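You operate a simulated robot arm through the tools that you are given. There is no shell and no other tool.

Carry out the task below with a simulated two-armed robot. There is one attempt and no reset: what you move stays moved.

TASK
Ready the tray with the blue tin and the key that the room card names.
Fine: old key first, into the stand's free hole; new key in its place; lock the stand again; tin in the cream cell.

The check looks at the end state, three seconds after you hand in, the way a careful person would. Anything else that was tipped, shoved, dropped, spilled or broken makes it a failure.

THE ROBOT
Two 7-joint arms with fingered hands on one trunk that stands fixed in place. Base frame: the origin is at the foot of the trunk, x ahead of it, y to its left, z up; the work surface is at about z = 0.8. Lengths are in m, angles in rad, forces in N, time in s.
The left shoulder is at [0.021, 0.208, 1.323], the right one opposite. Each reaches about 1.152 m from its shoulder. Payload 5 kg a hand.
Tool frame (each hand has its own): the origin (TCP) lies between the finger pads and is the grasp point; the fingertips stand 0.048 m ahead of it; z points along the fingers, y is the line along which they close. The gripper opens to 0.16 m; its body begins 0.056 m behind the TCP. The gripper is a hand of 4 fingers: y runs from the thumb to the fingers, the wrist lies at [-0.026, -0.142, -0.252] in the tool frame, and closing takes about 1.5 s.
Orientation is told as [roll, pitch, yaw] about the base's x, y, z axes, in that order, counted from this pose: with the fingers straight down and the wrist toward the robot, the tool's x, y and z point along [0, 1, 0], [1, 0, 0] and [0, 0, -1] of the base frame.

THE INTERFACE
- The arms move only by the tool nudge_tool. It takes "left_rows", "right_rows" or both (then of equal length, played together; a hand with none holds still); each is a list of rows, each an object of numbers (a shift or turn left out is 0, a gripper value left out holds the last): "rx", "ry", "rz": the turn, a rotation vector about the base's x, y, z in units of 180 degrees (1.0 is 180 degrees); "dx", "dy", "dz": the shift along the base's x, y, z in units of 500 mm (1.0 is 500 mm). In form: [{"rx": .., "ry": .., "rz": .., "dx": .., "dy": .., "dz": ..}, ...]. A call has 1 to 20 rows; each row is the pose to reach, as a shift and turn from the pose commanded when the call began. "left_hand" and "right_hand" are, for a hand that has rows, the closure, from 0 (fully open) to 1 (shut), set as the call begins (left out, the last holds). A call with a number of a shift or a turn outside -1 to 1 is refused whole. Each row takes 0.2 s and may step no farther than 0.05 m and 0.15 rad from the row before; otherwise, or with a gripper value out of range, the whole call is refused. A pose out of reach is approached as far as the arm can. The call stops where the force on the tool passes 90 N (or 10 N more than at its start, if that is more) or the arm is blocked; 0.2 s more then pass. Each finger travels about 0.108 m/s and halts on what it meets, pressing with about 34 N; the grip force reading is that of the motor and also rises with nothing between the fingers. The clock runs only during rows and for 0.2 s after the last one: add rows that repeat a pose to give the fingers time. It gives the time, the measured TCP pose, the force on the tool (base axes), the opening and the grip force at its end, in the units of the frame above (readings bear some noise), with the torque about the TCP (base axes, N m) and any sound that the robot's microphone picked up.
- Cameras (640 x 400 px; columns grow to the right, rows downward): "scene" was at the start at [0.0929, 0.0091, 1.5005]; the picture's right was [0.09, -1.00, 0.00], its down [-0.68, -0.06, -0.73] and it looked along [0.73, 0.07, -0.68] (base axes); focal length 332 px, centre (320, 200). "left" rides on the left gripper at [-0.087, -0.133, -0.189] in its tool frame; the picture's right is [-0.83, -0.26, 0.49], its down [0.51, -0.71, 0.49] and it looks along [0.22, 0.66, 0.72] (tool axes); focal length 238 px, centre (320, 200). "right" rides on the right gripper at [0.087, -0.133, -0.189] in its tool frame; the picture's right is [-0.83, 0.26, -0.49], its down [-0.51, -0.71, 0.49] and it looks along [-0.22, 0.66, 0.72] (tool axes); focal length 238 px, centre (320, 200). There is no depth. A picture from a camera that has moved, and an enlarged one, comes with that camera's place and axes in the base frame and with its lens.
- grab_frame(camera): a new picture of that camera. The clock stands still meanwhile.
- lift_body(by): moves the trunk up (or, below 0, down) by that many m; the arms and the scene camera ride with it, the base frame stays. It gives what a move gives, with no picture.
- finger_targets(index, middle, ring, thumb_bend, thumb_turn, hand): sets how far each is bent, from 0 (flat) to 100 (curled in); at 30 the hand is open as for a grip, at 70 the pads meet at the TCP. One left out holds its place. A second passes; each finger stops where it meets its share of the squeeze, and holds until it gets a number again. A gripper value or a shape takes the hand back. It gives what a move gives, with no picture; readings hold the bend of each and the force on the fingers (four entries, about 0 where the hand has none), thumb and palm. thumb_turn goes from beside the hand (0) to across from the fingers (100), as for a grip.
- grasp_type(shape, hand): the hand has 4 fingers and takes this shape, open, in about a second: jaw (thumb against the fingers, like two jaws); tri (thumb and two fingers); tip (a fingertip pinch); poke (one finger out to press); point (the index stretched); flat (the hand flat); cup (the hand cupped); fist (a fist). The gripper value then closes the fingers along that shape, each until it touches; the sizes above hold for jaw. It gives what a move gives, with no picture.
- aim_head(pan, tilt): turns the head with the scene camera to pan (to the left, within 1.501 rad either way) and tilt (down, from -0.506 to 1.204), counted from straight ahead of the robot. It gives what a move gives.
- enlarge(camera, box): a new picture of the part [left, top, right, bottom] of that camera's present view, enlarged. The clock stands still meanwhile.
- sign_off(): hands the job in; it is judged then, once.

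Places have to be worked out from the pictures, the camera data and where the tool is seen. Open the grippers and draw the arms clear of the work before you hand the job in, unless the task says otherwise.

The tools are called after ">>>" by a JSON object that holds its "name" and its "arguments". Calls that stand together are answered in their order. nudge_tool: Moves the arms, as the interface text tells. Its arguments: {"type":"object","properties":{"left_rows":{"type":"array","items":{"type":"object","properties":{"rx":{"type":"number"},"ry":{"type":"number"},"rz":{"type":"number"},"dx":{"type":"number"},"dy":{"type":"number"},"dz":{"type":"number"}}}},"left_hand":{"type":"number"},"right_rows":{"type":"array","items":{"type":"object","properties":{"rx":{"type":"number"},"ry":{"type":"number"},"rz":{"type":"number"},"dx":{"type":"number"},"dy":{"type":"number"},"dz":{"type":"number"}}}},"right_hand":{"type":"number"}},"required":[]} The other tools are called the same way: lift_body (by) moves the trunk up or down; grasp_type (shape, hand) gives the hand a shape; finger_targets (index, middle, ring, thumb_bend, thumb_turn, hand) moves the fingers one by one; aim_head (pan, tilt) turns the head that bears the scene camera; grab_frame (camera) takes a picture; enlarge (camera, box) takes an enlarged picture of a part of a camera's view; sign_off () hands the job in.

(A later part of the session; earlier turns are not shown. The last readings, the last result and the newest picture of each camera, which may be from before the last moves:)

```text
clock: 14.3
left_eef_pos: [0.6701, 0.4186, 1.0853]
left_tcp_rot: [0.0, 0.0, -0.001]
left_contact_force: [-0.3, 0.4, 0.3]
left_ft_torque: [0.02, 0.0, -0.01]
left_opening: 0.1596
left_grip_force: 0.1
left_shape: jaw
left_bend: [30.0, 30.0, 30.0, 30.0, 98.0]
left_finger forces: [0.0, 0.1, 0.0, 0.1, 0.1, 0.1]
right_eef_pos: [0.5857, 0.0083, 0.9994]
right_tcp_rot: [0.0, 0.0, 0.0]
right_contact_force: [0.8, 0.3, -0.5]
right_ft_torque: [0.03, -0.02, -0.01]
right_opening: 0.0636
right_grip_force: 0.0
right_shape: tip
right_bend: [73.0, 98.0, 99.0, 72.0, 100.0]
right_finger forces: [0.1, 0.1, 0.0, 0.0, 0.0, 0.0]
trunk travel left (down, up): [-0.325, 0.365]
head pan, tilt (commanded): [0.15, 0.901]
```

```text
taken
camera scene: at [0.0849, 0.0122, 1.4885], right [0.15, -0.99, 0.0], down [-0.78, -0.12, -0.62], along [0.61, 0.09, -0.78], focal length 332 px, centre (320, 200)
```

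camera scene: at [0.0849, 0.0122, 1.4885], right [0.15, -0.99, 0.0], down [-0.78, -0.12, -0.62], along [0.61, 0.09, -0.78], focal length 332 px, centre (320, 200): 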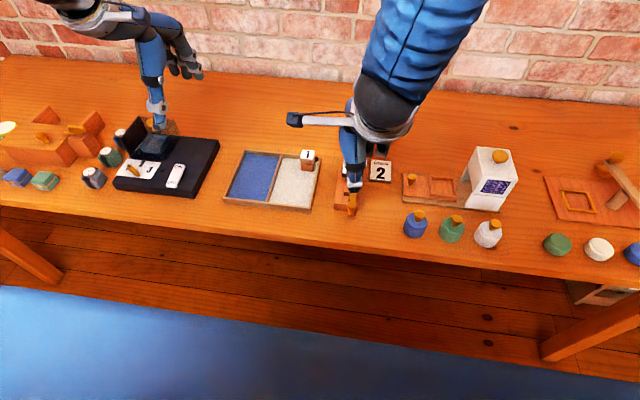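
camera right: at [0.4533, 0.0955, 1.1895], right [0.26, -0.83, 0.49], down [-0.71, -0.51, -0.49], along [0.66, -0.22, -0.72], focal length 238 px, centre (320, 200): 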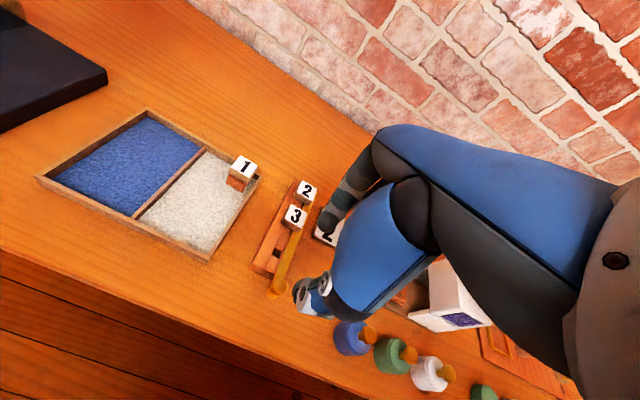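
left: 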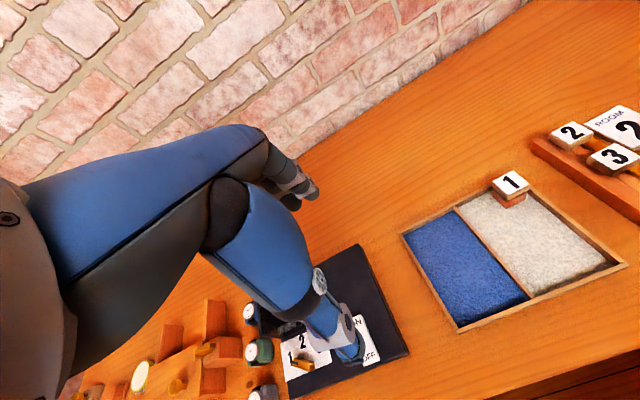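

>>> {"name": "enlarge", "arguments": {"camera": "right", "box": [245, 165, 365, 305]}}

>>> {"name": "enlarge", "arguments": {"camera": "right", "box": [275, 170, 325, 230]}}

>>> {"name": "enlarge", "arguments": {"camera": "right", "box": [220, 145, 270, 195]}}

>>> {"name": "enlarge", "arguments": {"camera": "scene", "box": [320, 140, 400, 230]}}

```text
2.86 times, centred on (305, 235) of right
camera zoom: at [0.4533, 0.0955, 1.1895], right [0.26, -0.83, 0.49], down [-0.71, -0.51, -0.49], along [0.66, -0.22, -0.72], focal length 681 px, centre (363, 100)
```

zoom: 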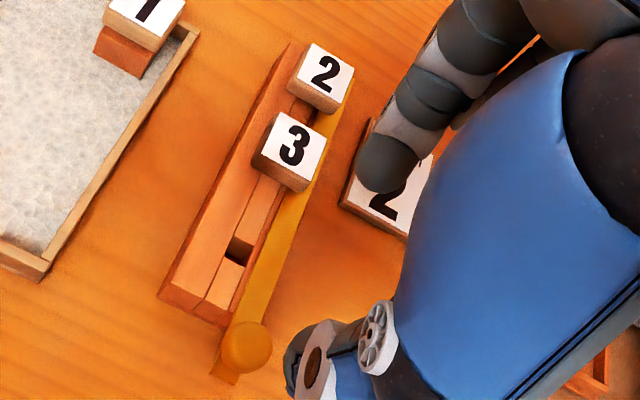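

```text
6.67 times, centred on (300, 200) of right
camera zoom: at [0.4533, 0.0955, 1.1895], right [0.26, -0.83, 0.49], down [-0.71, -0.51, -0.49], along [0.66, -0.22, -0.72], focal length 1589 px, centre (453, 200)
```

zoom: 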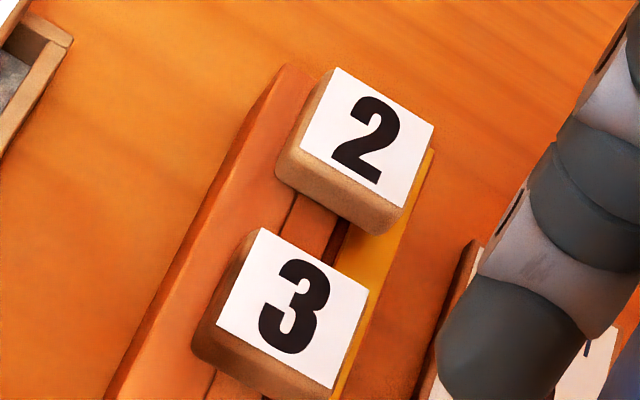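

```text
8.00 times, centred on (245, 170) of right
camera zoom: at [0.4533, 0.0955, 1.1895], right [0.26, -0.83, 0.49], down [-0.71, -0.51, -0.49], along [0.66, -0.22, -0.72], focal length 1907 px, centre (920, 440)
```

zoom: 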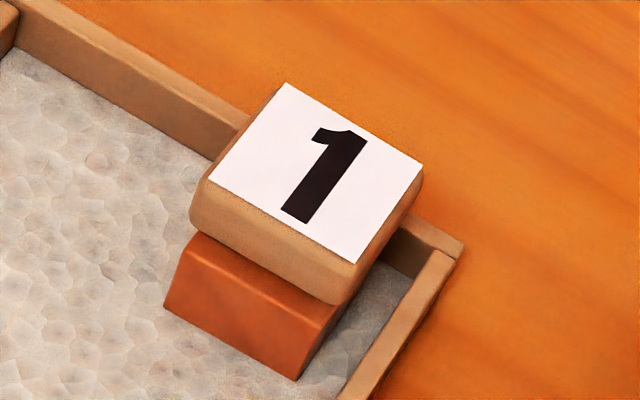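

```text
4.44 times, centred on (360, 185) of scene
camera zoom: at [0.0849, 0.0122, 1.4885], right [0.15, -0.99, 0.0], down [-0.78, -0.12, -0.62], along [0.61, 0.09, -0.78], focal length 1473 px, centre (142, 267)
```

zoom: 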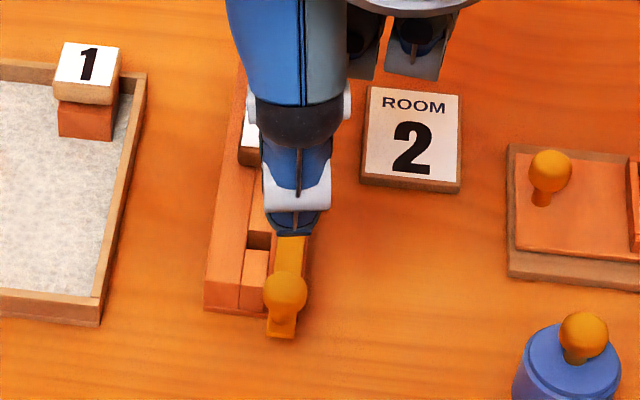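

To pin down heights and exact positions I'll triangulate: move the right hand aside, raise the trunk to give the scene camera a vertical baseline, and zoom again.

>>> {"name": "nudge_tool", "arguments": {"right_rows": [{"dy": -0.07, "dz": 0.02}, {"dy": -0.14, "dz": 0.04}, {"dy": -0.21, "dz": 0.06}, {"dy": -0.28, "dz": 0.08}, {"dy": -0.35, "dz": 0.1}, {"dy": -0.42, "dz": 0.12}, {"dy": -0.49, "dz": 0.14}, {"dy": -0.56, "dz": 0.16}]}}

>>> {"name": "lift_body", "arguments": {"by": 0.3}}

>>> {"name": "aim_head", "arguments": {"pan": 0.0, "tilt": 0.95}}

>>> {"name": "grab_frame", "arguments": {"camera": "scene"}}

```text
clock: 16.1
left_eef_pos: [0.6704, 0.4188, 1.0859]
left_tcp_rot: [0.0, -0.001, 0.0]
left_contact_force: [0.2, -1.6, 1.0]
left_ft_torque: [0.06, -0.01, 0.0]
left_opening: 0.1594
left_grip_force: 0.0
left_shape: jaw
left_bend: [30.0, 30.0, 30.0, 30.0, 98.0]
left_finger forces: [0.1, 0.0, 0.0, 0.0, 0.1, 0.1]
right_eef_pos: [0.5876, -0.2722, 1.0833]
right_tcp_rot: [0.001, 0.0, 0.001]
right_contact_force: [0.3, -1.2, -1.0]
right_ft_torque: [0.06, -0.01, 0.03]
right_opening: 0.0638
right_grip_force: 0.0
right_shape: tip
right_bend: [73.0, 98.0, 99.0, 72.0, 100.0]
right_finger forces: [0.0, 0.0, 0.1, 0.0, 0.0, 0.0]
trunk travel left (down, up): [-0.325, 0.365]
head pan, tilt (commanded): [0.15, 0.901]
```

```text
clock: 19.1
left_eef_pos: [0.6706, 0.4191, 1.3848]
left_tcp_rot: [0.0, 0.0, 0.001]
left_contact_force: [0.2, -0.6, -0.5]
left_ft_torque: [-0.01, 0.01, 0.01]
left_opening: 0.1596
left_grip_force: 0.0
left_shape: jaw
left_bend: [30.0, 30.0, 30.0, 30.0, 98.0]
left_finger forces: [0.0, 0.0, 0.0, 0.0, 0.1, 0.1]
right_eef_pos: [0.5895, -0.2707, 1.3825]
right_tcp_rot: [0.0, 0.0, 0.0]
right_contact_force: [-0.2, 0.4, -0.5]
right_ft_torque: [0.0, 0.0, 0.02]
right_opening: 0.0636
right_grip_force: 0.0
right_shape: tip
right_bend: [73.0, 98.0, 99.0, 72.0, 100.0]
right_finger forces: [0.0, 0.0, 0.1, 0.0, 0.1, 0.0]
trunk travel left (down, up): [-0.625, 0.065]
head pan, tilt (commanded): [0.15, 0.901]
```

```text
clock: 19.8
left_eef_pos: [0.6693, 0.4195, 1.3858]
left_tcp_rot: [0.0, 0.001, -0.001]
left_contact_force: [0.1, -1.1, -0.1]
left_ft_torque: [0.02, 0.01, -0.01]
left_opening: 0.1594
left_grip_force: 0.1
left_shape: jaw
left_bend: [30.0, 30.0, 30.0, 30.0, 98.0]
left_finger forces: [0.1, 0.0, 0.0, 0.0, 0.0, 0.1]
right_eef_pos: [0.5897, -0.2703, 1.3824]
right_tcp_rot: [0.0, 0.001, 0.0]
right_contact_force: [0.5, -0.2, 0.0]
right_ft_torque: [-0.02, 0.03, 0.02]
right_opening: 0.0636
right_grip_force: 0.0
right_shape: tip
right_bend: [73.0, 98.0, 99.0, 72.0, 100.0]
right_finger forces: [0.0, 0.0, 0.1, 0.0, 0.0, 0.0]
trunk travel left (down, up): [-0.625, 0.065]
head pan, tilt (commanded): [0.0, 0.949]
```

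```text
taken
camera scene: at [0.0832, 0.0015, 1.7849], right [0.0, -1.0, 0.0], down [-0.81, 0.0, -0.58], along [0.58, 0.0, -0.81], focal length 332 px, centre (320, 200)
```

scene: 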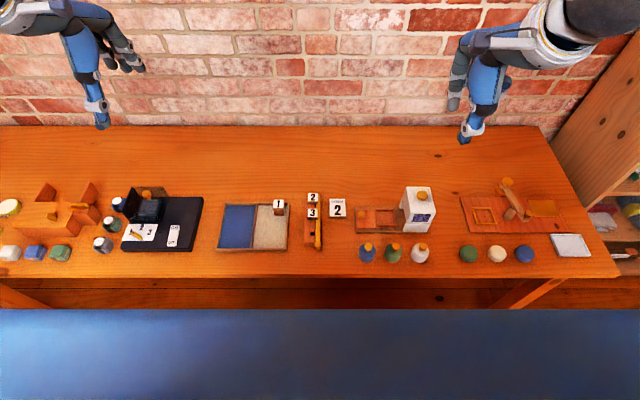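

>>> {"name": "enlarge", "arguments": {"camera": "scene", "box": [295, 190, 331, 220]}}

>>> {"name": "enlarge", "arguments": {"camera": "scene", "box": [295, 222, 331, 252]}}

>>> {"name": "enlarge", "arguments": {"camera": "scene", "box": [262, 192, 298, 222]}}

>>> {"name": "enlarge", "arguments": {"camera": "scene", "box": [212, 195, 296, 257]}}

>>> {"name": "enlarge", "arguments": {"camera": "scene", "box": [350, 235, 400, 270]}}

```text
13.33 times, centred on (313, 205) of scene
camera zoom: at [0.0832, 0.0015, 1.7849], right [0.0, -1.0, 0.0], down [-0.81, 0.0, -0.58], along [0.58, 0.0, -0.81], focal length 4420 px, centre (413, 133)
```

zoom: 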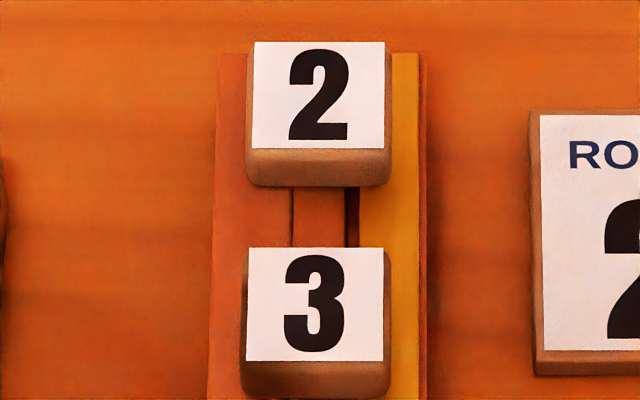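

```text
13.33 times, centred on (313, 237) of scene
camera zoom: at [0.0832, 0.0015, 1.7849], right [0.0, -1.0, 0.0], down [-0.81, 0.0, -0.58], along [0.58, 0.0, -0.81], focal length 4420 px, centre (413, -293)
```

zoom: 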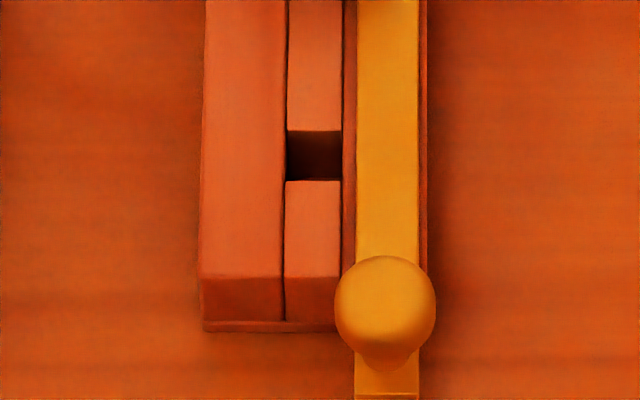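

```text
13.33 times, centred on (280, 207) of scene
camera zoom: at [0.0832, 0.0015, 1.7849], right [0.0, -1.0, 0.0], down [-0.81, 0.0, -0.58], along [0.58, 0.0, -0.81], focal length 4420 px, centre (853, 107)
```

zoom: 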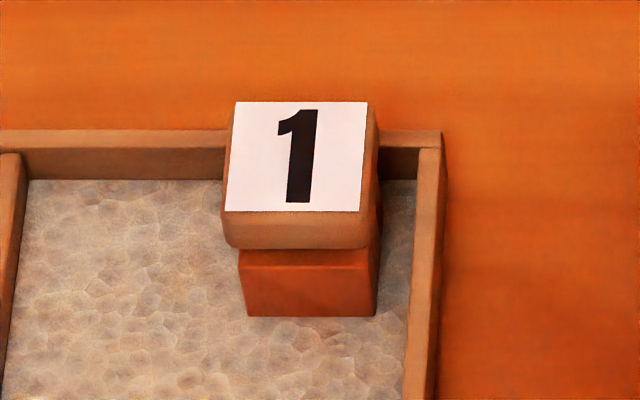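

```text
6.45 times, centred on (254, 226) of scene
camera zoom: at [0.0832, 0.0015, 1.7849], right [0.0, -1.0, 0.0], down [-0.81, 0.0, -0.58], along [0.58, 0.0, -0.81], focal length 2139 px, centre (746, 32)
```

zoom: 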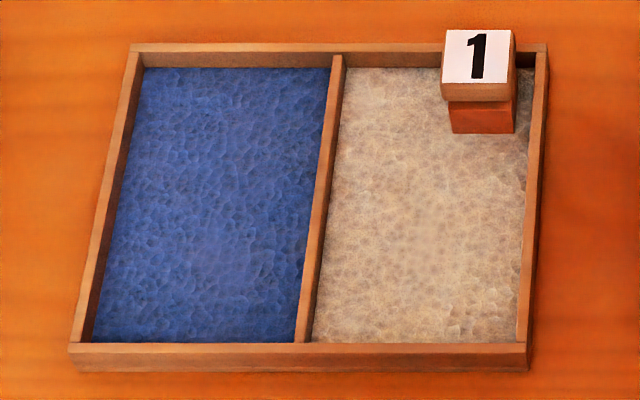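

```text
11.43 times, centred on (375, 252) of scene
camera zoom: at [0.0832, 0.0015, 1.7849], right [0.0, -1.0, 0.0], down [-0.81, 0.0, -0.58], along [0.58, 0.0, -0.81], focal length 3788 px, centre (-309, -400)
```

zoom: 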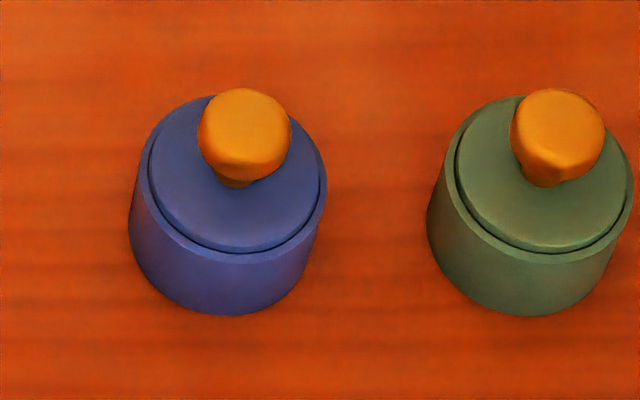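

Triangulated well: key tops at z≈0.853 (heads ≈34 mm square, 16 mm thick, bottom ≈0.837), stand top ≈0.828, hole centre ≈ (0.6315, 0.026), slide knob ≈ (0.575, 0.008, 0.854), key 1 ≈ (0.735, 0.144), blue tin ≈ (0.568, −0.150). I'll lower the trunk back and place the left hand as a side camera on the stand.

>>> {"name": "lift_body", "arguments": {"by": -0.3}}

>>> {"name": "nudge_tool", "arguments": {"left_rows": [{"dx": -0.043, "dy": -0.028, "dz": 0.007, "rz": -0.0333}, {"dx": -0.086, "dy": -0.056, "dz": 0.014, "rz": -0.0667}, {"dx": -0.13, "dy": -0.084, "dz": 0.02, "rz": -0.1}, {"dx": -0.173, "dy": -0.112, "dz": 0.027, "rz": -0.1333}, {"dx": -0.216, "dy": -0.14, "dz": 0.034, "rz": -0.1667}, {"dx": -0.26, "dy": -0.168, "dz": 0.04, "rz": -0.2}, {"dx": -0.303, "dy": -0.196, "dz": 0.047, "rz": -0.2333}, {"dx": -0.346, "dy": -0.224, "dz": 0.054, "rz": -0.2667}, {"dx": -0.39, "dy": -0.252, "dz": 0.06, "rz": -0.3}, {"dx": -0.432, "dy": -0.282, "dz": 0.068, "rz": -0.3333}, {"dx": -0.432, "dy": -0.282, "dz": 0.068, "rz": -0.3333}]}}

>>> {"name": "grab_frame", "arguments": {"camera": "left"}}

>>> {"name": "aim_head", "arguments": {"pan": 0.05, "tilt": 0.85}}

>>> {"name": "grab_frame", "arguments": {"camera": "scene"}}

```text
clock: 22.8
left_eef_pos: [0.6706, 0.418, 1.0853]
left_tcp_rot: [0.001, 0.0, 0.0]
left_contact_force: [0.1, -0.1, 0.8]
left_ft_torque: [-0.03, 0.02, 0.01]
left_opening: 0.1598
left_grip_force: 0.0
left_shape: jaw
left_bend: [30.0, 30.0, 30.0, 30.0, 98.0]
left_finger forces: [0.0, 0.1, 0.0, 0.0, 0.0, 0.0]
right_eef_pos: [0.5891, -0.2709, 1.0823]
right_tcp_rot: [0.002, 0.001, 0.0]
right_contact_force: [-0.2, 0.0, 0.3]
right_ft_torque: [-0.01, 0.0, -0.03]
right_opening: 0.0636
right_grip_force: 0.1
right_shape: tip
right_bend: [73.0, 98.0, 99.0, 72.0, 100.0]
right_finger forces: [0.0, 0.0, 0.1, 0.0, 0.0, 0.1]
trunk travel left (down, up): [-0.325, 0.365]
head pan, tilt (commanded): [0.0, 0.949]
```

```text
clock: 25.2
left_eef_pos: [0.4571, 0.2774, 1.1207]
left_tcp_rot: [0.002, 0.002, -1.048]
left_contact_force: [1.9, 0.0, -0.5]
left_ft_torque: [-0.04, 0.01, -0.02]
left_opening: 0.1598
left_grip_force: 0.1
left_shape: jaw
left_bend: [30.0, 30.0, 30.0, 30.0, 98.0]
left_finger forces: [0.0, 0.1, 0.0, 0.0, 0.0, 0.1]
right_eef_pos: [0.5886, -0.271, 1.0818]
right_tcp_rot: [0.001, 0.0, 0.0]
right_contact_force: [-1.1, 0.5, -0.5]
right_ft_torque: [-0.04, 0.04, -0.01]
right_opening: 0.0638
right_grip_force: 0.2
right_shape: tip
right_bend: [73.0, 98.0, 99.0, 72.0, 100.0]
right_finger forces: [0.0, 0.1, 0.1, 0.1, 0.0, 0.0]
trunk travel left (down, up): [-0.325, 0.365]
head pan, tilt (commanded): [0.0, 0.949]
```

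```text
taken
camera left: at [0.3158, 0.349, 1.3096], right [-0.85, -0.19, -0.49], down [0.08, 0.87, -0.49], along [0.52, -0.46, -0.72], focal length 238 px, centre (320, 200)
```

left: 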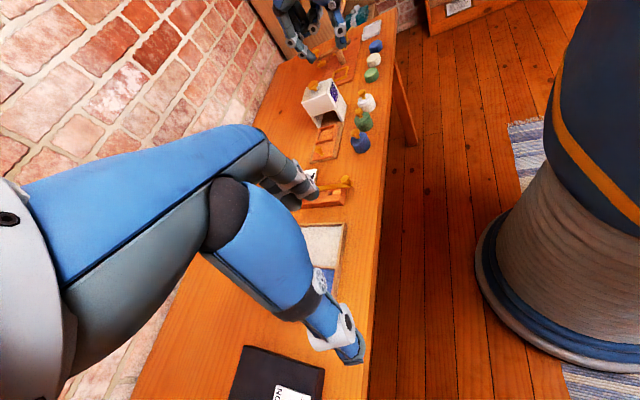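

```text
clock: 25.8
left_eef_pos: [0.4566, 0.2778, 1.1201]
left_tcp_rot: [0.0, -0.001, -1.046]
left_contact_force: [0.0, 0.2, 0.4]
left_ft_torque: [-0.05, 0.02, 0.02]
left_opening: 0.1592
left_grip_force: 0.1
left_shape: jaw
left_bend: [30.0, 30.0, 30.0, 30.0, 98.0]
left_finger forces: [0.0, 0.0, 0.0, 0.0, 0.1, 0.0]
right_eef_pos: [0.5881, -0.2705, 1.0816]
right_tcp_rot: [0.0, -0.001, 0.0]
right_contact_force: [0.0, -0.2, -0.4]
right_ft_torque: [0.0, 0.01, 0.0]
right_opening: 0.064
right_grip_force: 0.1
right_shape: tip
right_bend: [73.0, 98.0, 99.0, 72.0, 100.0]
right_finger forces: [0.0, 0.0, 0.0, 0.1, 0.0, 0.0]
trunk travel left (down, up): [-0.325, 0.365]
head pan, tilt (commanded): [0.051, 0.85]
```

```text
taken
camera scene: at [0.0881, 0.0053, 1.4924], right [0.05, -1.0, 0.0], down [-0.75, -0.04, -0.66], along [0.66, 0.03, -0.75], focal length 332 px, centre (320, 200)
```

scene: 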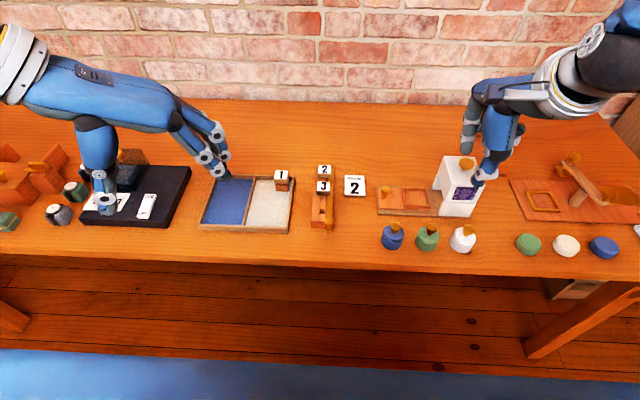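

The left fingers block its view of the stand; I'll curl the left hand into a fist to clear the picture.

>>> {"name": "grasp_type", "arguments": {"shape": "fist", "hand": "left"}}

>>> {"name": "grab_frame", "arguments": {"camera": "left"}}

```text
clock: 26.7
left_eef_pos: [0.4574, 0.2769, 1.1212]
left_tcp_rot: [0.001, 0.001, -1.049]
left_contact_force: [-0.3, 0.2, 0.3]
left_ft_torque: [-0.03, 0.01, 0.0]
left_opening: 0.0003
left_grip_force: 0.1
left_shape: fist
left_bend: [100.0, 100.0, 100.0, 84.0, 84.0]
left_finger forces: [0.0, 0.1, 0.0, 0.0, 0.0, 0.1]
right_eef_pos: [0.5886, -0.2701, 1.0821]
right_tcp_rot: [-0.001, -0.001, -0.003]
right_contact_force: [0.1, -0.1, -0.3]
right_ft_torque: [0.0, 0.01, 0.02]
right_opening: 0.0636
right_grip_force: 0.1
right_shape: tip
right_bend: [73.0, 98.0, 99.0, 72.0, 100.0]
right_finger forces: [0.0, 0.0, 0.1, 0.0, 0.1, 0.1]
trunk travel left (down, up): [-0.325, 0.365]
head pan, tilt (commanded): [0.051, 0.85]
```

```text
taken
camera left: at [0.3158, 0.3487, 1.3097], right [-0.85, -0.19, -0.49], down [0.08, 0.87, -0.49], along [0.52, -0.46, -0.72], focal length 238 px, centre (320, 200)
```

left: 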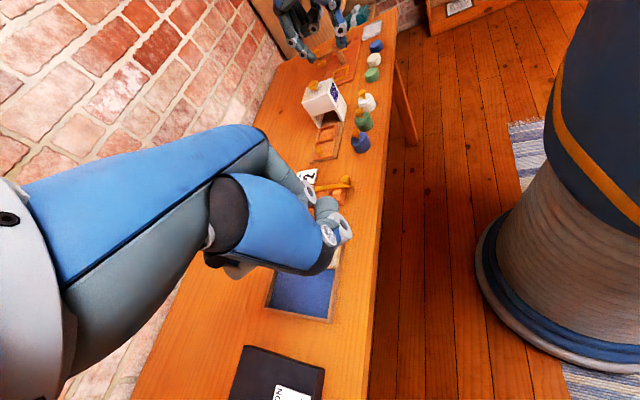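

>>> {"name": "nudge_tool", "arguments": {"left_rows": [{"dx": 0.06, "dy": 0.02, "dz": 0.04}, {"dx": 0.12, "dy": 0.04, "dz": 0.08}, {"dx": 0.18, "dy": 0.06, "dz": 0.12}, {"dx": 0.24, "dy": 0.08, "dz": 0.16}, {"dx": 0.24, "dy": 0.08, "dz": 0.16}]}}

>>> {"name": "grab_frame", "arguments": {"camera": "left"}}

```text
clock: 27.9
left_eef_pos: [0.5733, 0.3167, 1.1994]
left_tcp_rot: [-0.001, 0.0, -1.047]
left_contact_force: [0.1, 0.7, 0.2]
left_ft_torque: [0.02, -0.05, 0.02]
left_opening: 0.0002
left_grip_force: 0.0
left_shape: fist
left_bend: [100.0, 100.0, 100.0, 84.0, 84.0]
left_finger forces: [0.0, 0.1, 0.1, 0.0, 0.1, 0.1]
right_eef_pos: [0.5868, -0.2711, 1.0823]
right_tcp_rot: [0.002, 0.001, -0.001]
right_contact_force: [-0.3, 0.0, 0.6]
right_ft_torque: [-0.02, -0.07, -0.04]
right_opening: 0.0637
right_grip_force: 0.1
right_shape: tip
right_bend: [73.0, 98.0, 99.0, 72.0, 100.0]
right_finger forces: [0.0, 0.0, 0.0, 0.0, 0.0, 0.0]
trunk travel left (down, up): [-0.325, 0.365]
head pan, tilt (commanded): [0.051, 0.85]
```

```text
taken
camera left: at [0.4327, 0.3874, 1.3893], right [-0.85, -0.19, -0.49], down [0.08, 0.87, -0.49], along [0.52, -0.46, -0.72], focal length 238 px, centre (320, 200)
```

left: 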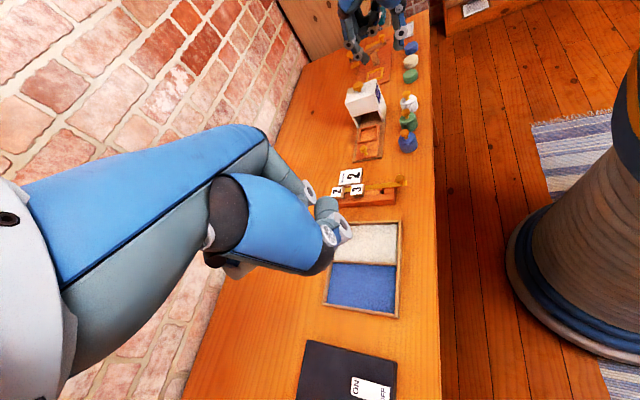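

Left camera now sees the stand. I'll bring the right pinch over the slide knob (≈0.576, 0.008) at a safe height, then check alignment.

>>> {"name": "nudge_tool", "arguments": {"right_rows": [{"dx": -0.002, "dy": 0.07, "dz": -0.03}, {"dx": -0.004, "dy": 0.14, "dz": -0.06}, {"dx": -0.006, "dy": 0.21, "dz": -0.09}, {"dx": -0.008, "dy": 0.28, "dz": -0.12}, {"dx": -0.01, "dy": 0.35, "dz": -0.15}, {"dx": -0.012, "dy": 0.42, "dz": -0.18}, {"dx": -0.014, "dy": 0.49, "dz": -0.22}, {"dx": -0.016, "dy": 0.558, "dz": -0.264}, {"dx": -0.016, "dy": 0.558, "dz": -0.264}, {"dx": -0.016, "dy": 0.558, "dz": -0.264}]}}

>>> {"name": "enlarge", "arguments": {"camera": "right", "box": [220, 160, 380, 360]}}

>>> {"name": "enlarge", "arguments": {"camera": "left", "box": [320, 120, 450, 220]}}

>>> {"name": "enlarge", "arguments": {"camera": "scene", "box": [280, 140, 360, 240]}}

```text
clock: 30.1
left_eef_pos: [0.5733, 0.3161, 1.199]
left_tcp_rot: [-0.001, -0.001, -1.047]
left_contact_force: [-0.2, 1.4, 0.1]
left_ft_torque: [-0.03, 0.01, 0.04]
left_opening: 0.0
left_grip_force: 0.1
left_shape: fist
left_bend: [100.0, 100.0, 100.0, 84.0, 84.0]
left_finger forces: [0.1, 0.1, 0.0, 0.1, 0.0, 0.1]
right_eef_pos: [0.581, 0.0094, 0.9496]
right_tcp_rot: [0.001, 0.001, -0.001]
right_contact_force: [-0.5, 0.7, 0.0]
right_ft_torque: [-0.01, 0.01, 0.03]
right_opening: 0.0635
right_grip_force: 0.1
right_shape: tip
right_bend: [73.0, 98.0, 99.0, 72.0, 100.0]
right_finger forces: [0.0, 0.0, 0.0, 0.1, 0.0, 0.0]
trunk travel left (down, up): [-0.325, 0.365]
head pan, tilt (commanded): [0.051, 0.85]
```

```text
2.00 times, centred on (300, 260) of right
camera zoom: at [0.448, 0.0951, 1.1389], right [0.26, -0.83, 0.49], down [-0.71, -0.51, -0.49], along [0.66, -0.22, -0.72], focal length 477 px, centre (360, 80)
```

zoom: 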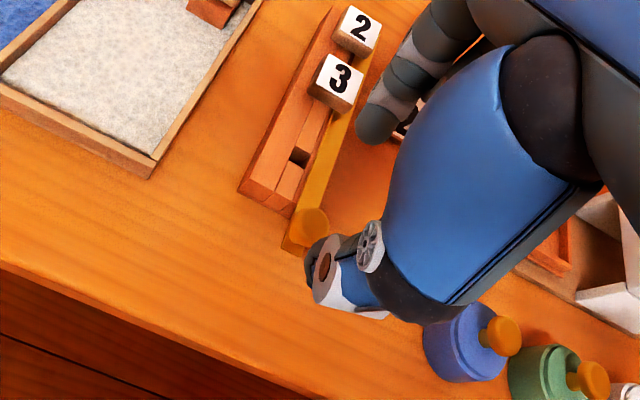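

```text
4.00 times, centred on (385, 170) of left
camera zoom: at [0.4335, 0.3878, 1.3885], right [-0.85, -0.19, -0.49], down [0.08, 0.87, -0.49], along [0.52, -0.46, -0.72], focal length 953 px, centre (60, 320)
```

zoom: 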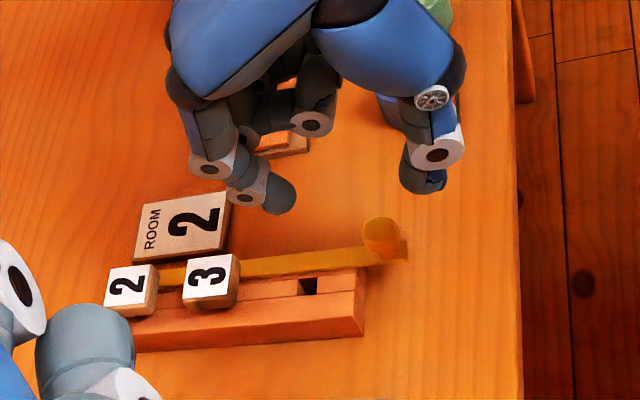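

```text
4.00 times, centred on (320, 190) of scene
camera zoom: at [0.0886, 0.006, 1.4924], right [0.05, -1.0, 0.0], down [-0.75, -0.04, -0.66], along [0.66, 0.03, -0.75], focal length 1326 px, centre (320, 240)
```

zoom: 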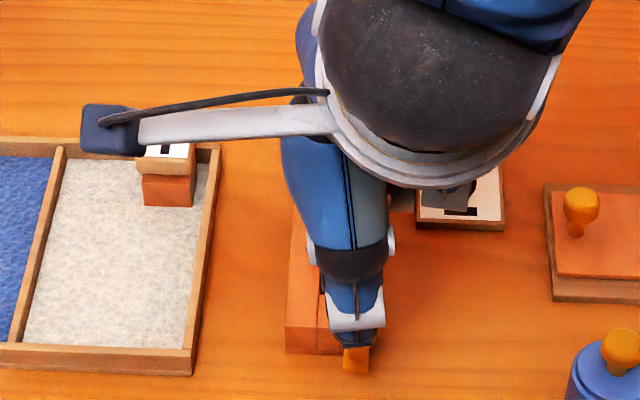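

The side view shows the pinch straddling above the knob. I'll zoom tighter on the fingertips from both wrist cameras to fix where index and thumb tips are relative to the TCP.

>>> {"name": "enlarge", "arguments": {"camera": "left", "box": [355, 130, 435, 195]}}

>>> {"name": "enlarge", "arguments": {"camera": "right", "box": [280, 170, 360, 320]}}

```text
6.15 times, centred on (395, 162) of left
camera zoom: at [0.4335, 0.3878, 1.3885], right [-0.85, -0.19, -0.49], down [0.08, 0.87, -0.49], along [0.52, -0.46, -0.72], focal length 1467 px, centre (-142, 431)
```

zoom: 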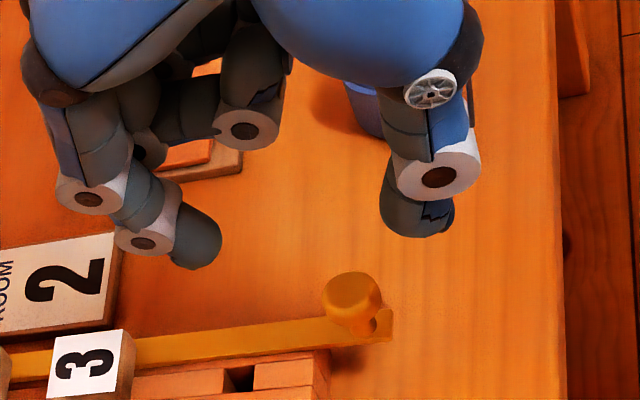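

```text
2.67 times, centred on (320, 245) of right
camera zoom: at [0.448, 0.0951, 1.1389], right [0.26, -0.83, 0.49], down [-0.71, -0.51, -0.49], along [0.66, -0.22, -0.72], focal length 636 px, centre (320, 80)
```

zoom: 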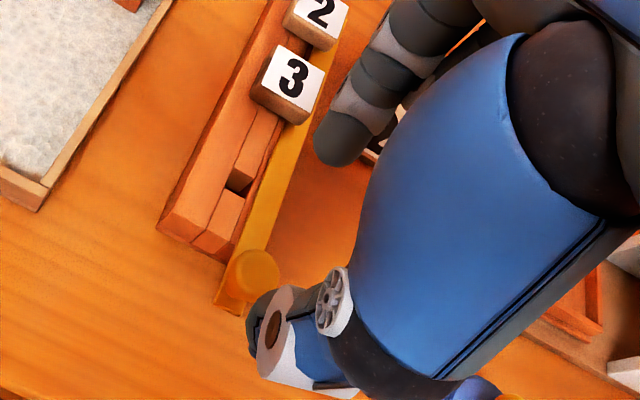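

I'll close the pinch here, still above the knob, to see exactly where the tips meet.

>>> {"name": "nudge_tool", "arguments": {"right_rows": [{"dz": 0.02}, {"dz": 0.02}, {"dz": 0.02}, {"dz": 0.02}, {"dz": 0.02}], "right_hand": 0.85}}

>>> {"name": "enlarge", "arguments": {"camera": "left", "box": [355, 130, 435, 195]}}

>>> {"name": "enlarge", "arguments": {"camera": "right", "box": [280, 170, 360, 320]}}

>>> {"name": "enlarge", "arguments": {"camera": "scene", "box": [280, 140, 360, 240]}}

```text
clock: 31.3
left_eef_pos: [0.5736, 0.3161, 1.201]
left_tcp_rot: [0.0, 0.0, -1.047]
left_contact_force: [0.2, -0.3, 0.0]
left_ft_torque: [0.0, -0.01, 0.0]
left_opening: 0.0001
left_grip_force: 0.0
left_shape: fist
left_bend: [100.0, 100.0, 100.0, 84.0, 84.0]
left_finger forces: [0.1, 0.0, 0.0, 0.0, 0.1, 0.1]
right_eef_pos: [0.5803, 0.0075, 0.9601]
right_tcp_rot: [0.0, 0.002, 0.0]
right_contact_force: [0.7, -0.5, 0.4]
right_ft_torque: [-0.01, 0.01, 0.0]
right_opening: 0.0246
right_grip_force: 0.1
right_shape: tip
right_bend: [72.0, 98.0, 99.0, 74.0, 100.0]
right_finger forces: [0.0, 0.0, 0.0, 0.1, 0.1, 0.0]
trunk travel left (down, up): [-0.325, 0.365]
head pan, tilt (commanded): [0.051, 0.85]
```

```text
6.15 times, centred on (395, 162) of left
camera zoom: at [0.4333, 0.3873, 1.3888], right [-0.85, -0.19, -0.49], down [0.08, 0.87, -0.49], along [0.52, -0.46, -0.72], focal length 1467 px, centre (-142, 431)
```

zoom: 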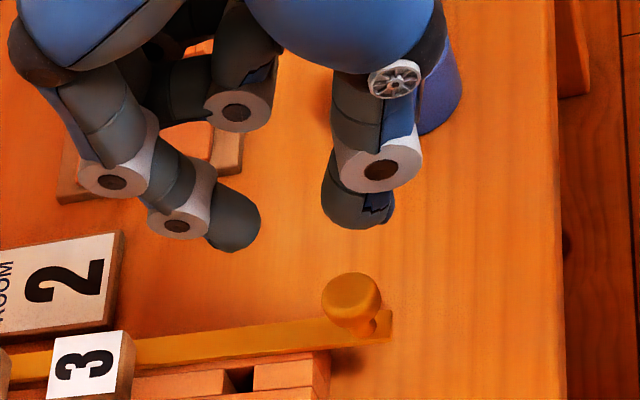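

```text
2.67 times, centred on (320, 245) of right
camera zoom: at [0.4477, 0.0947, 1.15], right [0.26, -0.83, 0.49], down [-0.71, -0.51, -0.49], along [0.66, -0.22, -0.72], focal length 636 px, centre (320, 80)
```

zoom: 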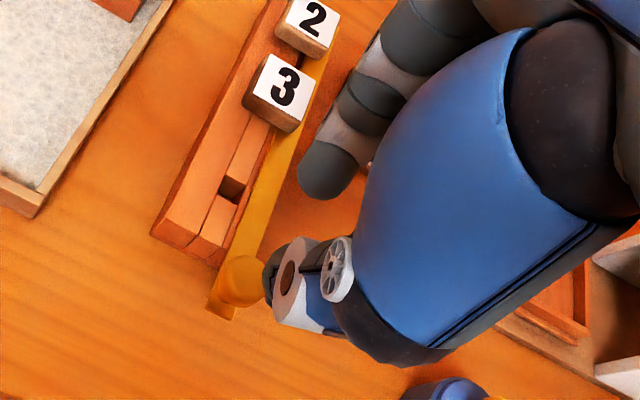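

```text
4.00 times, centred on (320, 190) of scene
camera zoom: at [0.0882, 0.0055, 1.4924], right [0.05, -1.0, 0.0], down [-0.75, -0.04, -0.66], along [0.66, 0.03, -0.75], focal length 1326 px, centre (320, 240)
```

zoom: 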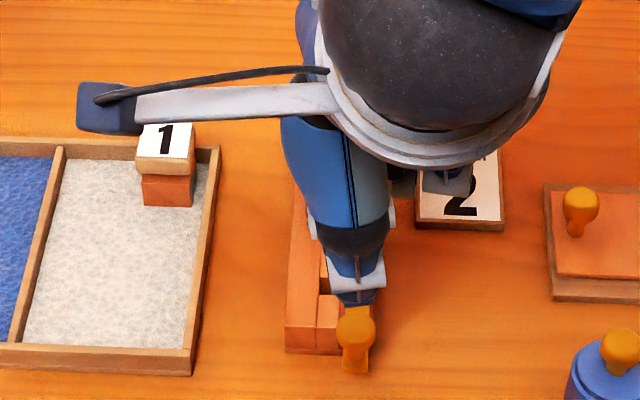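

Tips hang about 6–7 cm below the TCP and the pinch centre is ~1 cm ahead of it. I'll reopen slightly, shift so the pinch straddles the knob, and descend until the tips bracket it (knob centre z≈0.854, stand top 0.828).

>>> {"name": "nudge_tool", "arguments": {"right_rows": [{"dx": -0.0286, "dy": 0.011, "dz": 0}, {"dx": -0.0286, "dy": 0.011, "dz": 0}, {"dx": -0.0286, "dy": 0.011, "dz": -0.03}, {"dx": -0.0286, "dy": 0.011, "dz": -0.06}, {"dx": -0.0286, "dy": 0.011, "dz": -0.09}, {"dx": -0.0286, "dy": 0.011, "dz": -0.108}, {"dx": -0.0286, "dy": 0.011, "dz": -0.108}], "right_hand": 0.65}}

>>> {"name": "enlarge", "arguments": {"camera": "left", "box": [355, 130, 435, 195]}}

>>> {"name": "enlarge", "arguments": {"camera": "right", "box": [280, 170, 360, 320]}}

>>> {"name": "enlarge", "arguments": {"camera": "scene", "box": [290, 170, 350, 240]}}

```text
clock: 32.9
left_eef_pos: [0.573, 0.3169, 1.1996]
left_tcp_rot: [0.0, 0.0, -1.048]
left_contact_force: [0.0, 0.1, -0.4]
left_ft_torque: [0.0, 0.05, 0.01]
left_opening: 0.0
left_grip_force: 0.0
left_shape: fist
left_bend: [100.0, 100.0, 100.0, 84.0, 84.0]
left_finger forces: [0.0, 0.1, 0.0, 0.1, 0.1, 0.0]
right_eef_pos: [0.5686, 0.0126, 0.9057]
right_tcp_rot: [0.0, 0.0, -0.001]
right_contact_force: [-0.2, 0.5, -0.9]
right_ft_torque: [-0.02, 0.01, 0.01]
right_opening: 0.0554
right_grip_force: 0.0
right_shape: tip
right_bend: [73.0, 98.0, 99.0, 73.0, 100.0]
right_finger forces: [0.0, 0.0, 0.0, 0.1, 0.0, 0.0]
trunk travel left (down, up): [-0.325, 0.365]
head pan, tilt (commanded): [0.051, 0.85]
```

```text
6.15 times, centred on (395, 162) of left
camera zoom: at [0.4333, 0.3873, 1.3887], right [-0.85, -0.19, -0.49], down [0.08, 0.87, -0.49], along [0.52, -0.46, -0.72], focal length 1467 px, centre (-142, 431)
```

zoom: 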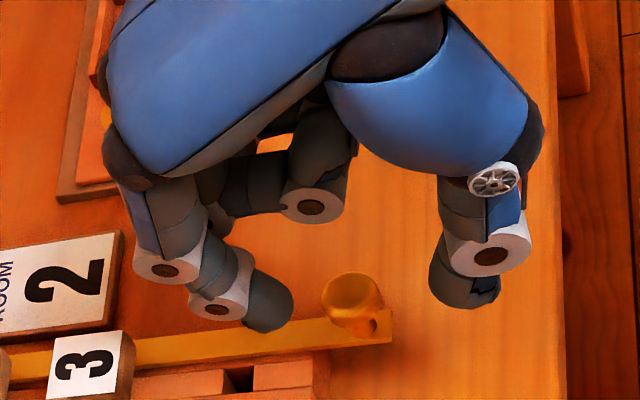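

```text
2.67 times, centred on (320, 245) of right
camera zoom: at [0.4339, 0.1001, 1.0945], right [0.26, -0.83, 0.49], down [-0.71, -0.51, -0.49], along [0.66, -0.22, -0.72], focal length 636 px, centre (320, 80)
```

zoom: 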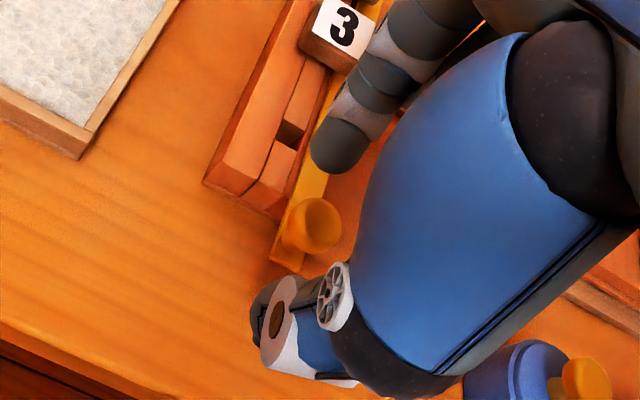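

```text
5.71 times, centred on (320, 205) of scene
camera zoom: at [0.0883, 0.0055, 1.4924], right [0.05, -1.0, 0.0], down [-0.75, -0.04, -0.66], along [0.66, 0.03, -0.75], focal length 1894 px, centre (320, 171)
```

zoom: 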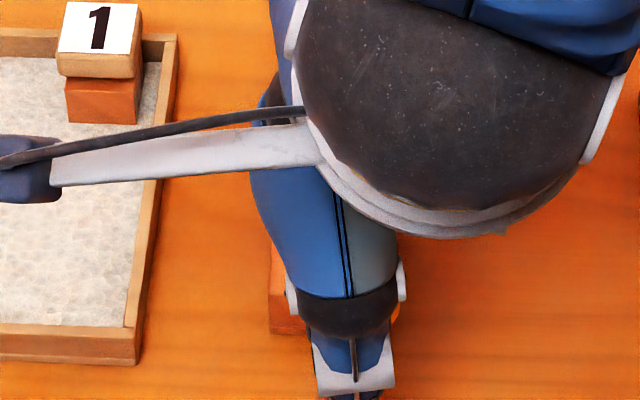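

The pinch brackets the knob well. I'll close on it.

>>> {"name": "nudge_tool", "arguments": {"right_rows": [{"dy": -0.006}, {"dy": -0.006}, {"dy": -0.006}, {"dy": -0.006}, {"dy": -0.006}, {"dy": -0.006}], "right_hand": 0.95}}

>>> {"name": "enlarge", "arguments": {"camera": "left", "box": [355, 130, 435, 195]}}

>>> {"name": "enlarge", "arguments": {"camera": "right", "box": [280, 170, 360, 320]}}

```text
clock: 34.3
left_eef_pos: [0.5741, 0.3166, 1.2003]
left_tcp_rot: [0.0, 0.001, -1.047]
left_contact_force: [0.0, 0.1, 0.0]
left_ft_torque: [0.0, -0.01, 0.02]
left_opening: 0.0
left_grip_force: 0.0
left_shape: fist
left_bend: [100.0, 100.0, 100.0, 84.0, 84.0]
left_finger forces: [0.1, 0.0, 0.0, 0.1, 0.1, 0.0]
right_eef_pos: [0.5671, 0.0104, 0.9058]
right_tcp_rot: [0.0, -0.001, 0.0]
right_contact_force: [0.6, 1.8, 1.4]
right_ft_torque: [0.05, 0.01, 0.02]
right_opening: 0.008
right_grip_force: 0.2
right_shape: tip
right_bend: [67.0, 98.0, 99.0, 72.0, 100.0]
right_finger forces: [1.0, 0.1, 0.1, 0.0, 1.1, 0.0]
trunk travel left (down, up): [-0.325, 0.365]
head pan, tilt (commanded): [0.051, 0.85]
```

```text
6.15 times, centred on (395, 162) of left
camera zoom: at [0.4332, 0.3874, 1.3887], right [-0.85, -0.19, -0.49], down [0.08, 0.87, -0.49], along [0.52, -0.46, -0.72], focal length 1467 px, centre (-142, 431)
```

zoom: 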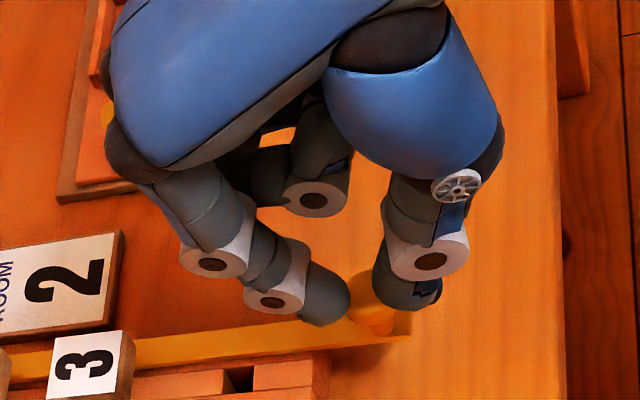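

```text
2.67 times, centred on (320, 245) of right
camera zoom: at [0.4331, 0.0975, 1.0948], right [0.26, -0.83, 0.49], down [-0.71, -0.51, -0.49], along [0.66, -0.22, -0.72], focal length 636 px, centre (320, 80)
```

zoom: 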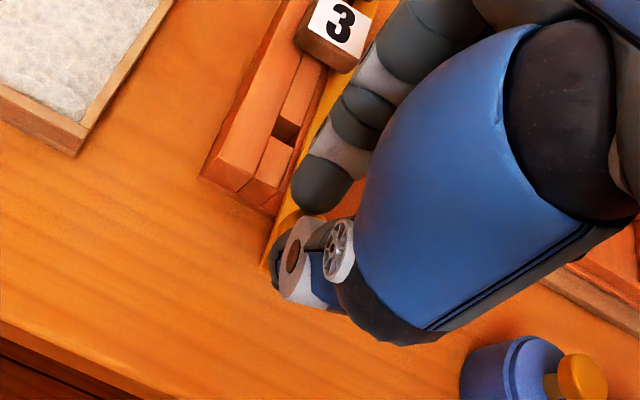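

The bar already slid out ~1 cm with very little force, so it slides toward the robot. I'll pull gently another 3 cm and watch the force and any sound.

>>> {"name": "nudge_tool", "arguments": {"right_rows": [{"dx": -0.01}, {"dx": -0.02}, {"dx": -0.03}, {"dx": -0.04}, {"dx": -0.05}, {"dx": -0.06}], "right_hand": 0.97}}

>>> {"name": "enlarge", "arguments": {"camera": "left", "box": [330, 120, 450, 210]}}

```text
clock: 35.7
left_eef_pos: [0.5763, 0.3172, 1.1998]
left_tcp_rot: [-0.002, 0.0, -1.049]
left_contact_force: [-0.2, -0.2, -0.5]
left_ft_torque: [-0.03, 0.02, -0.01]
left_opening: 0.0001
left_grip_force: 0.1
left_shape: fist
left_bend: [100.0, 100.0, 100.0, 84.0, 84.0]
left_finger forces: [0.0, 0.0, 0.0, 0.1, 0.0, 0.0]
right_eef_pos: [0.5396, 0.0109, 0.9074]
right_tcp_rot: [-0.001, -0.005, 0.002]
right_contact_force: [11.2, -1.1, 10.7]
right_ft_torque: [-0.09, -0.6, 0.06]
right_opening: 0.0063
right_grip_force: 34.3
right_shape: tip
right_bend: [70.0, 100.0, 100.0, 73.0, 100.0]
right_finger forces: [0.1, 0.0, 0.1, 0.0, 0.0, 0.1]
trunk travel left (down, up): [-0.325, 0.365]
head pan, tilt (commanded): [0.051, 0.85]
```

```text
4.44 times, centred on (390, 165) of left
camera zoom: at [0.434, 0.3875, 1.3885], right [-0.85, -0.19, -0.49], down [0.08, 0.87, -0.49], along [0.52, -0.46, -0.72], focal length 1059 px, centre (9, 356)
```

zoom: 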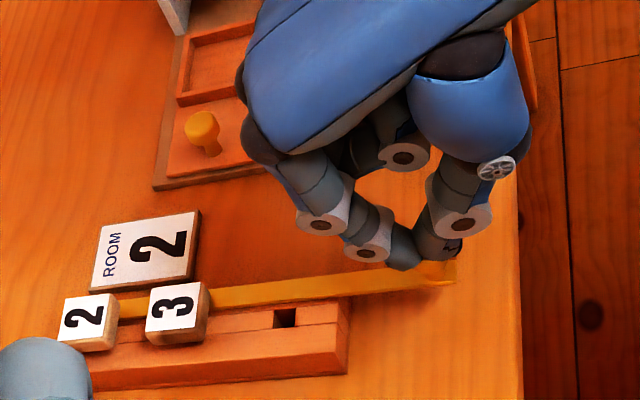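

The bar has come out ~3.5 cm and now resists (~11 N), with the fingers riding up on the knob. I'll open slightly to relieve and inspect the bar.

>>> {"name": "nudge_tool", "arguments": {"right_rows": [{"dz": 0.01}, {"dz": 0.03}, {"dz": 0.06}, {"dz": 0.1}, {"dz": 0.14}, {"dz": 0.14}], "right_hand": 0.6}}

>>> {"name": "enlarge", "arguments": {"camera": "left", "box": [330, 160, 420, 210]}}

>>> {"name": "enlarge", "arguments": {"camera": "right", "box": [240, 140, 360, 300]}}

>>> {"name": "grab_frame", "arguments": {"camera": "right"}}

```text
clock: 37.1
left_eef_pos: [0.5742, 0.3162, 1.1987]
left_tcp_rot: [-0.001, 0.001, -1.048]
left_contact_force: [0.6, -0.3, -0.4]
left_ft_torque: [0.0, 0.05, 0.01]
left_opening: 0.0002
left_grip_force: 0.0
left_shape: fist
left_bend: [100.0, 100.0, 100.0, 84.0, 84.0]
left_finger forces: [0.1, 0.1, 0.1, 0.0, 0.0, 0.0]
right_eef_pos: [0.5352, 0.0124, 0.9766]
right_tcp_rot: [0.0, 0.0, 0.0]
right_contact_force: [0.3, 0.2, -0.3]
right_ft_torque: [-0.02, 0.01, 0.03]
right_opening: 0.0637
right_grip_force: 0.1
right_shape: tip
right_bend: [73.0, 98.0, 99.0, 72.0, 100.0]
right_finger forces: [0.0, 0.0, 0.0, 0.1, 0.0, 0.0]
trunk travel left (down, up): [-0.325, 0.365]
head pan, tilt (commanded): [0.051, 0.85]
```

```text
7.11 times, centred on (375, 185) of left
camera zoom: at [0.4338, 0.3873, 1.3885], right [-0.85, -0.19, -0.49], down [0.08, 0.87, -0.49], along [0.52, -0.46, -0.72], focal length 1695 px, centre (-71, 307)
```

zoom: 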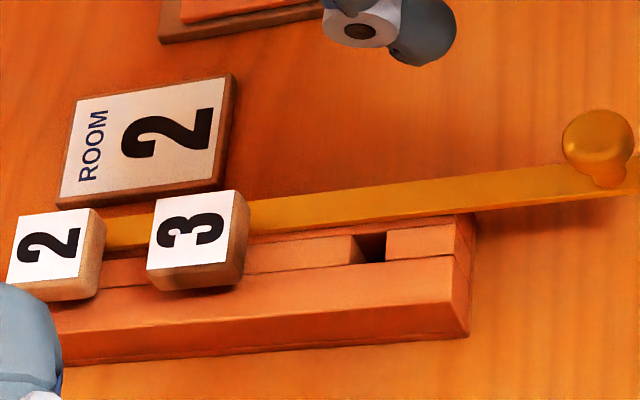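

```text
2.50 times, centred on (300, 220) of right
camera zoom: at [0.4027, 0.0987, 1.166], right [0.26, -0.83, 0.49], down [-0.71, -0.51, -0.49], along [0.66, -0.22, -0.72], focal length 596 px, centre (370, 150)
```

zoom: 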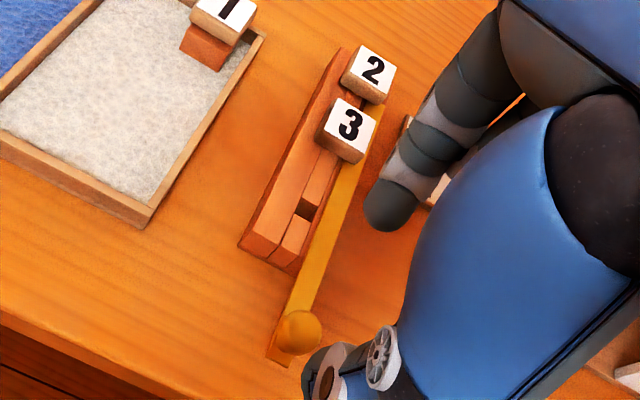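

```text
taken
camera right: at [0.4027, 0.0987, 1.166], right [0.26, -0.83, 0.49], down [-0.71, -0.51, -0.49], along [0.66, -0.22, -0.72], focal length 238 px, centre (320, 200)
```

right: 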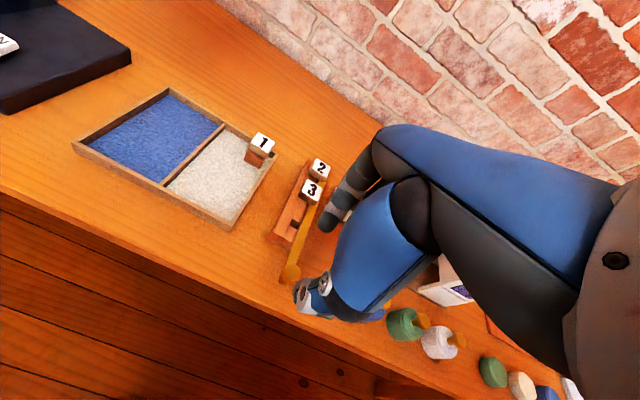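

The knob is now at x≈0.543, i.e. pulled ~32 mm (half the hole pitch), likely its end stop. I'll hook just the index behind the knob and tug lightly to confirm it is at the stop.

>>> {"name": "nudge_tool", "arguments": {"right_rows": [{"dy": 0.014, "dz": -0.04}, {"dy": 0.014, "dz": -0.08}, {"dy": 0.014, "dz": -0.12}, {"dy": 0.014, "dz": -0.143}, {"dx": -0.02, "dy": 0.014, "dz": -0.143}, {"dx": -0.04, "dy": 0.014, "dz": -0.143}, {"dx": -0.056, "dy": 0.014, "dz": -0.143}, {"dx": -0.068, "dy": 0.014, "dz": -0.143}, {"dx": -0.068, "dy": 0.014, "dz": -0.143}]}}

>>> {"name": "enlarge", "arguments": {"camera": "left", "box": [330, 140, 450, 220]}}

>>> {"name": "enlarge", "arguments": {"camera": "right", "box": [240, 140, 360, 300]}}

```text
clock: 39.1
left_eef_pos: [0.5741, 0.3158, 1.1999]
left_tcp_rot: [0.002, 0.0, -1.048]
left_contact_force: [-0.9, -0.5, -0.4]
left_ft_torque: [0.01, 0.0, -0.03]
left_opening: 0.0
left_grip_force: 0.1
left_shape: fist
left_bend: [100.0, 100.0, 100.0, 84.0, 84.0]
left_finger forces: [0.0, 0.0, 0.0, 0.1, 0.0, 0.0]
right_eef_pos: [0.5019, 0.0178, 0.9043]
right_tcp_rot: [0.0, -0.002, 0.002]
right_contact_force: [5.7, 2.8, 1.6]
right_ft_torque: [0.15, -0.38, 0.15]
right_opening: 0.069
right_grip_force: 0.1
right_shape: tip
right_bend: [73.0, 98.0, 99.0, 72.0, 100.0]
right_finger forces: [6.7, 0.0, 0.0, 0.1, 0.0, 0.1]
trunk travel left (down, up): [-0.325, 0.365]
head pan, tilt (commanded): [0.051, 0.85]
```

```text
5.00 times, centred on (390, 180) of left
camera zoom: at [0.4337, 0.3876, 1.3886], right [-0.85, -0.19, -0.49], down [0.08, 0.87, -0.49], along [0.52, -0.46, -0.72], focal length 1192 px, centre (-30, 300)
```

zoom: 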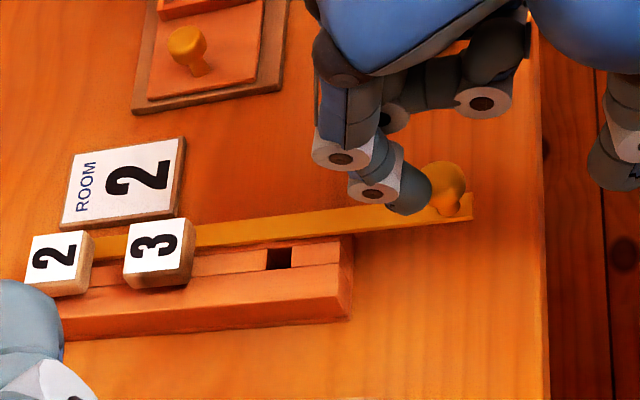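

```text
2.50 times, centred on (300, 220) of right
camera zoom: at [0.3687, 0.1048, 1.0936], right [0.26, -0.83, 0.49], down [-0.71, -0.51, -0.49], along [0.66, -0.22, -0.72], focal length 596 px, centre (370, 150)
```

zoom: 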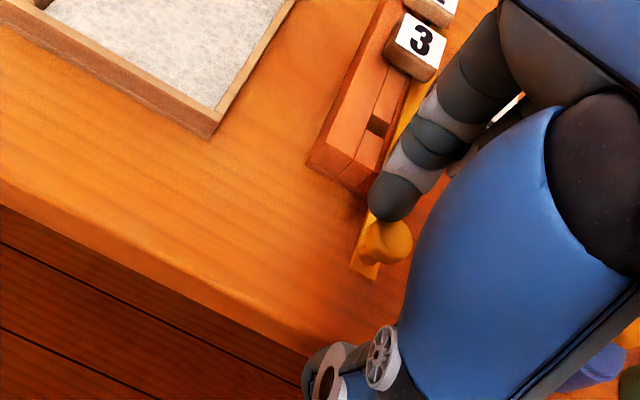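

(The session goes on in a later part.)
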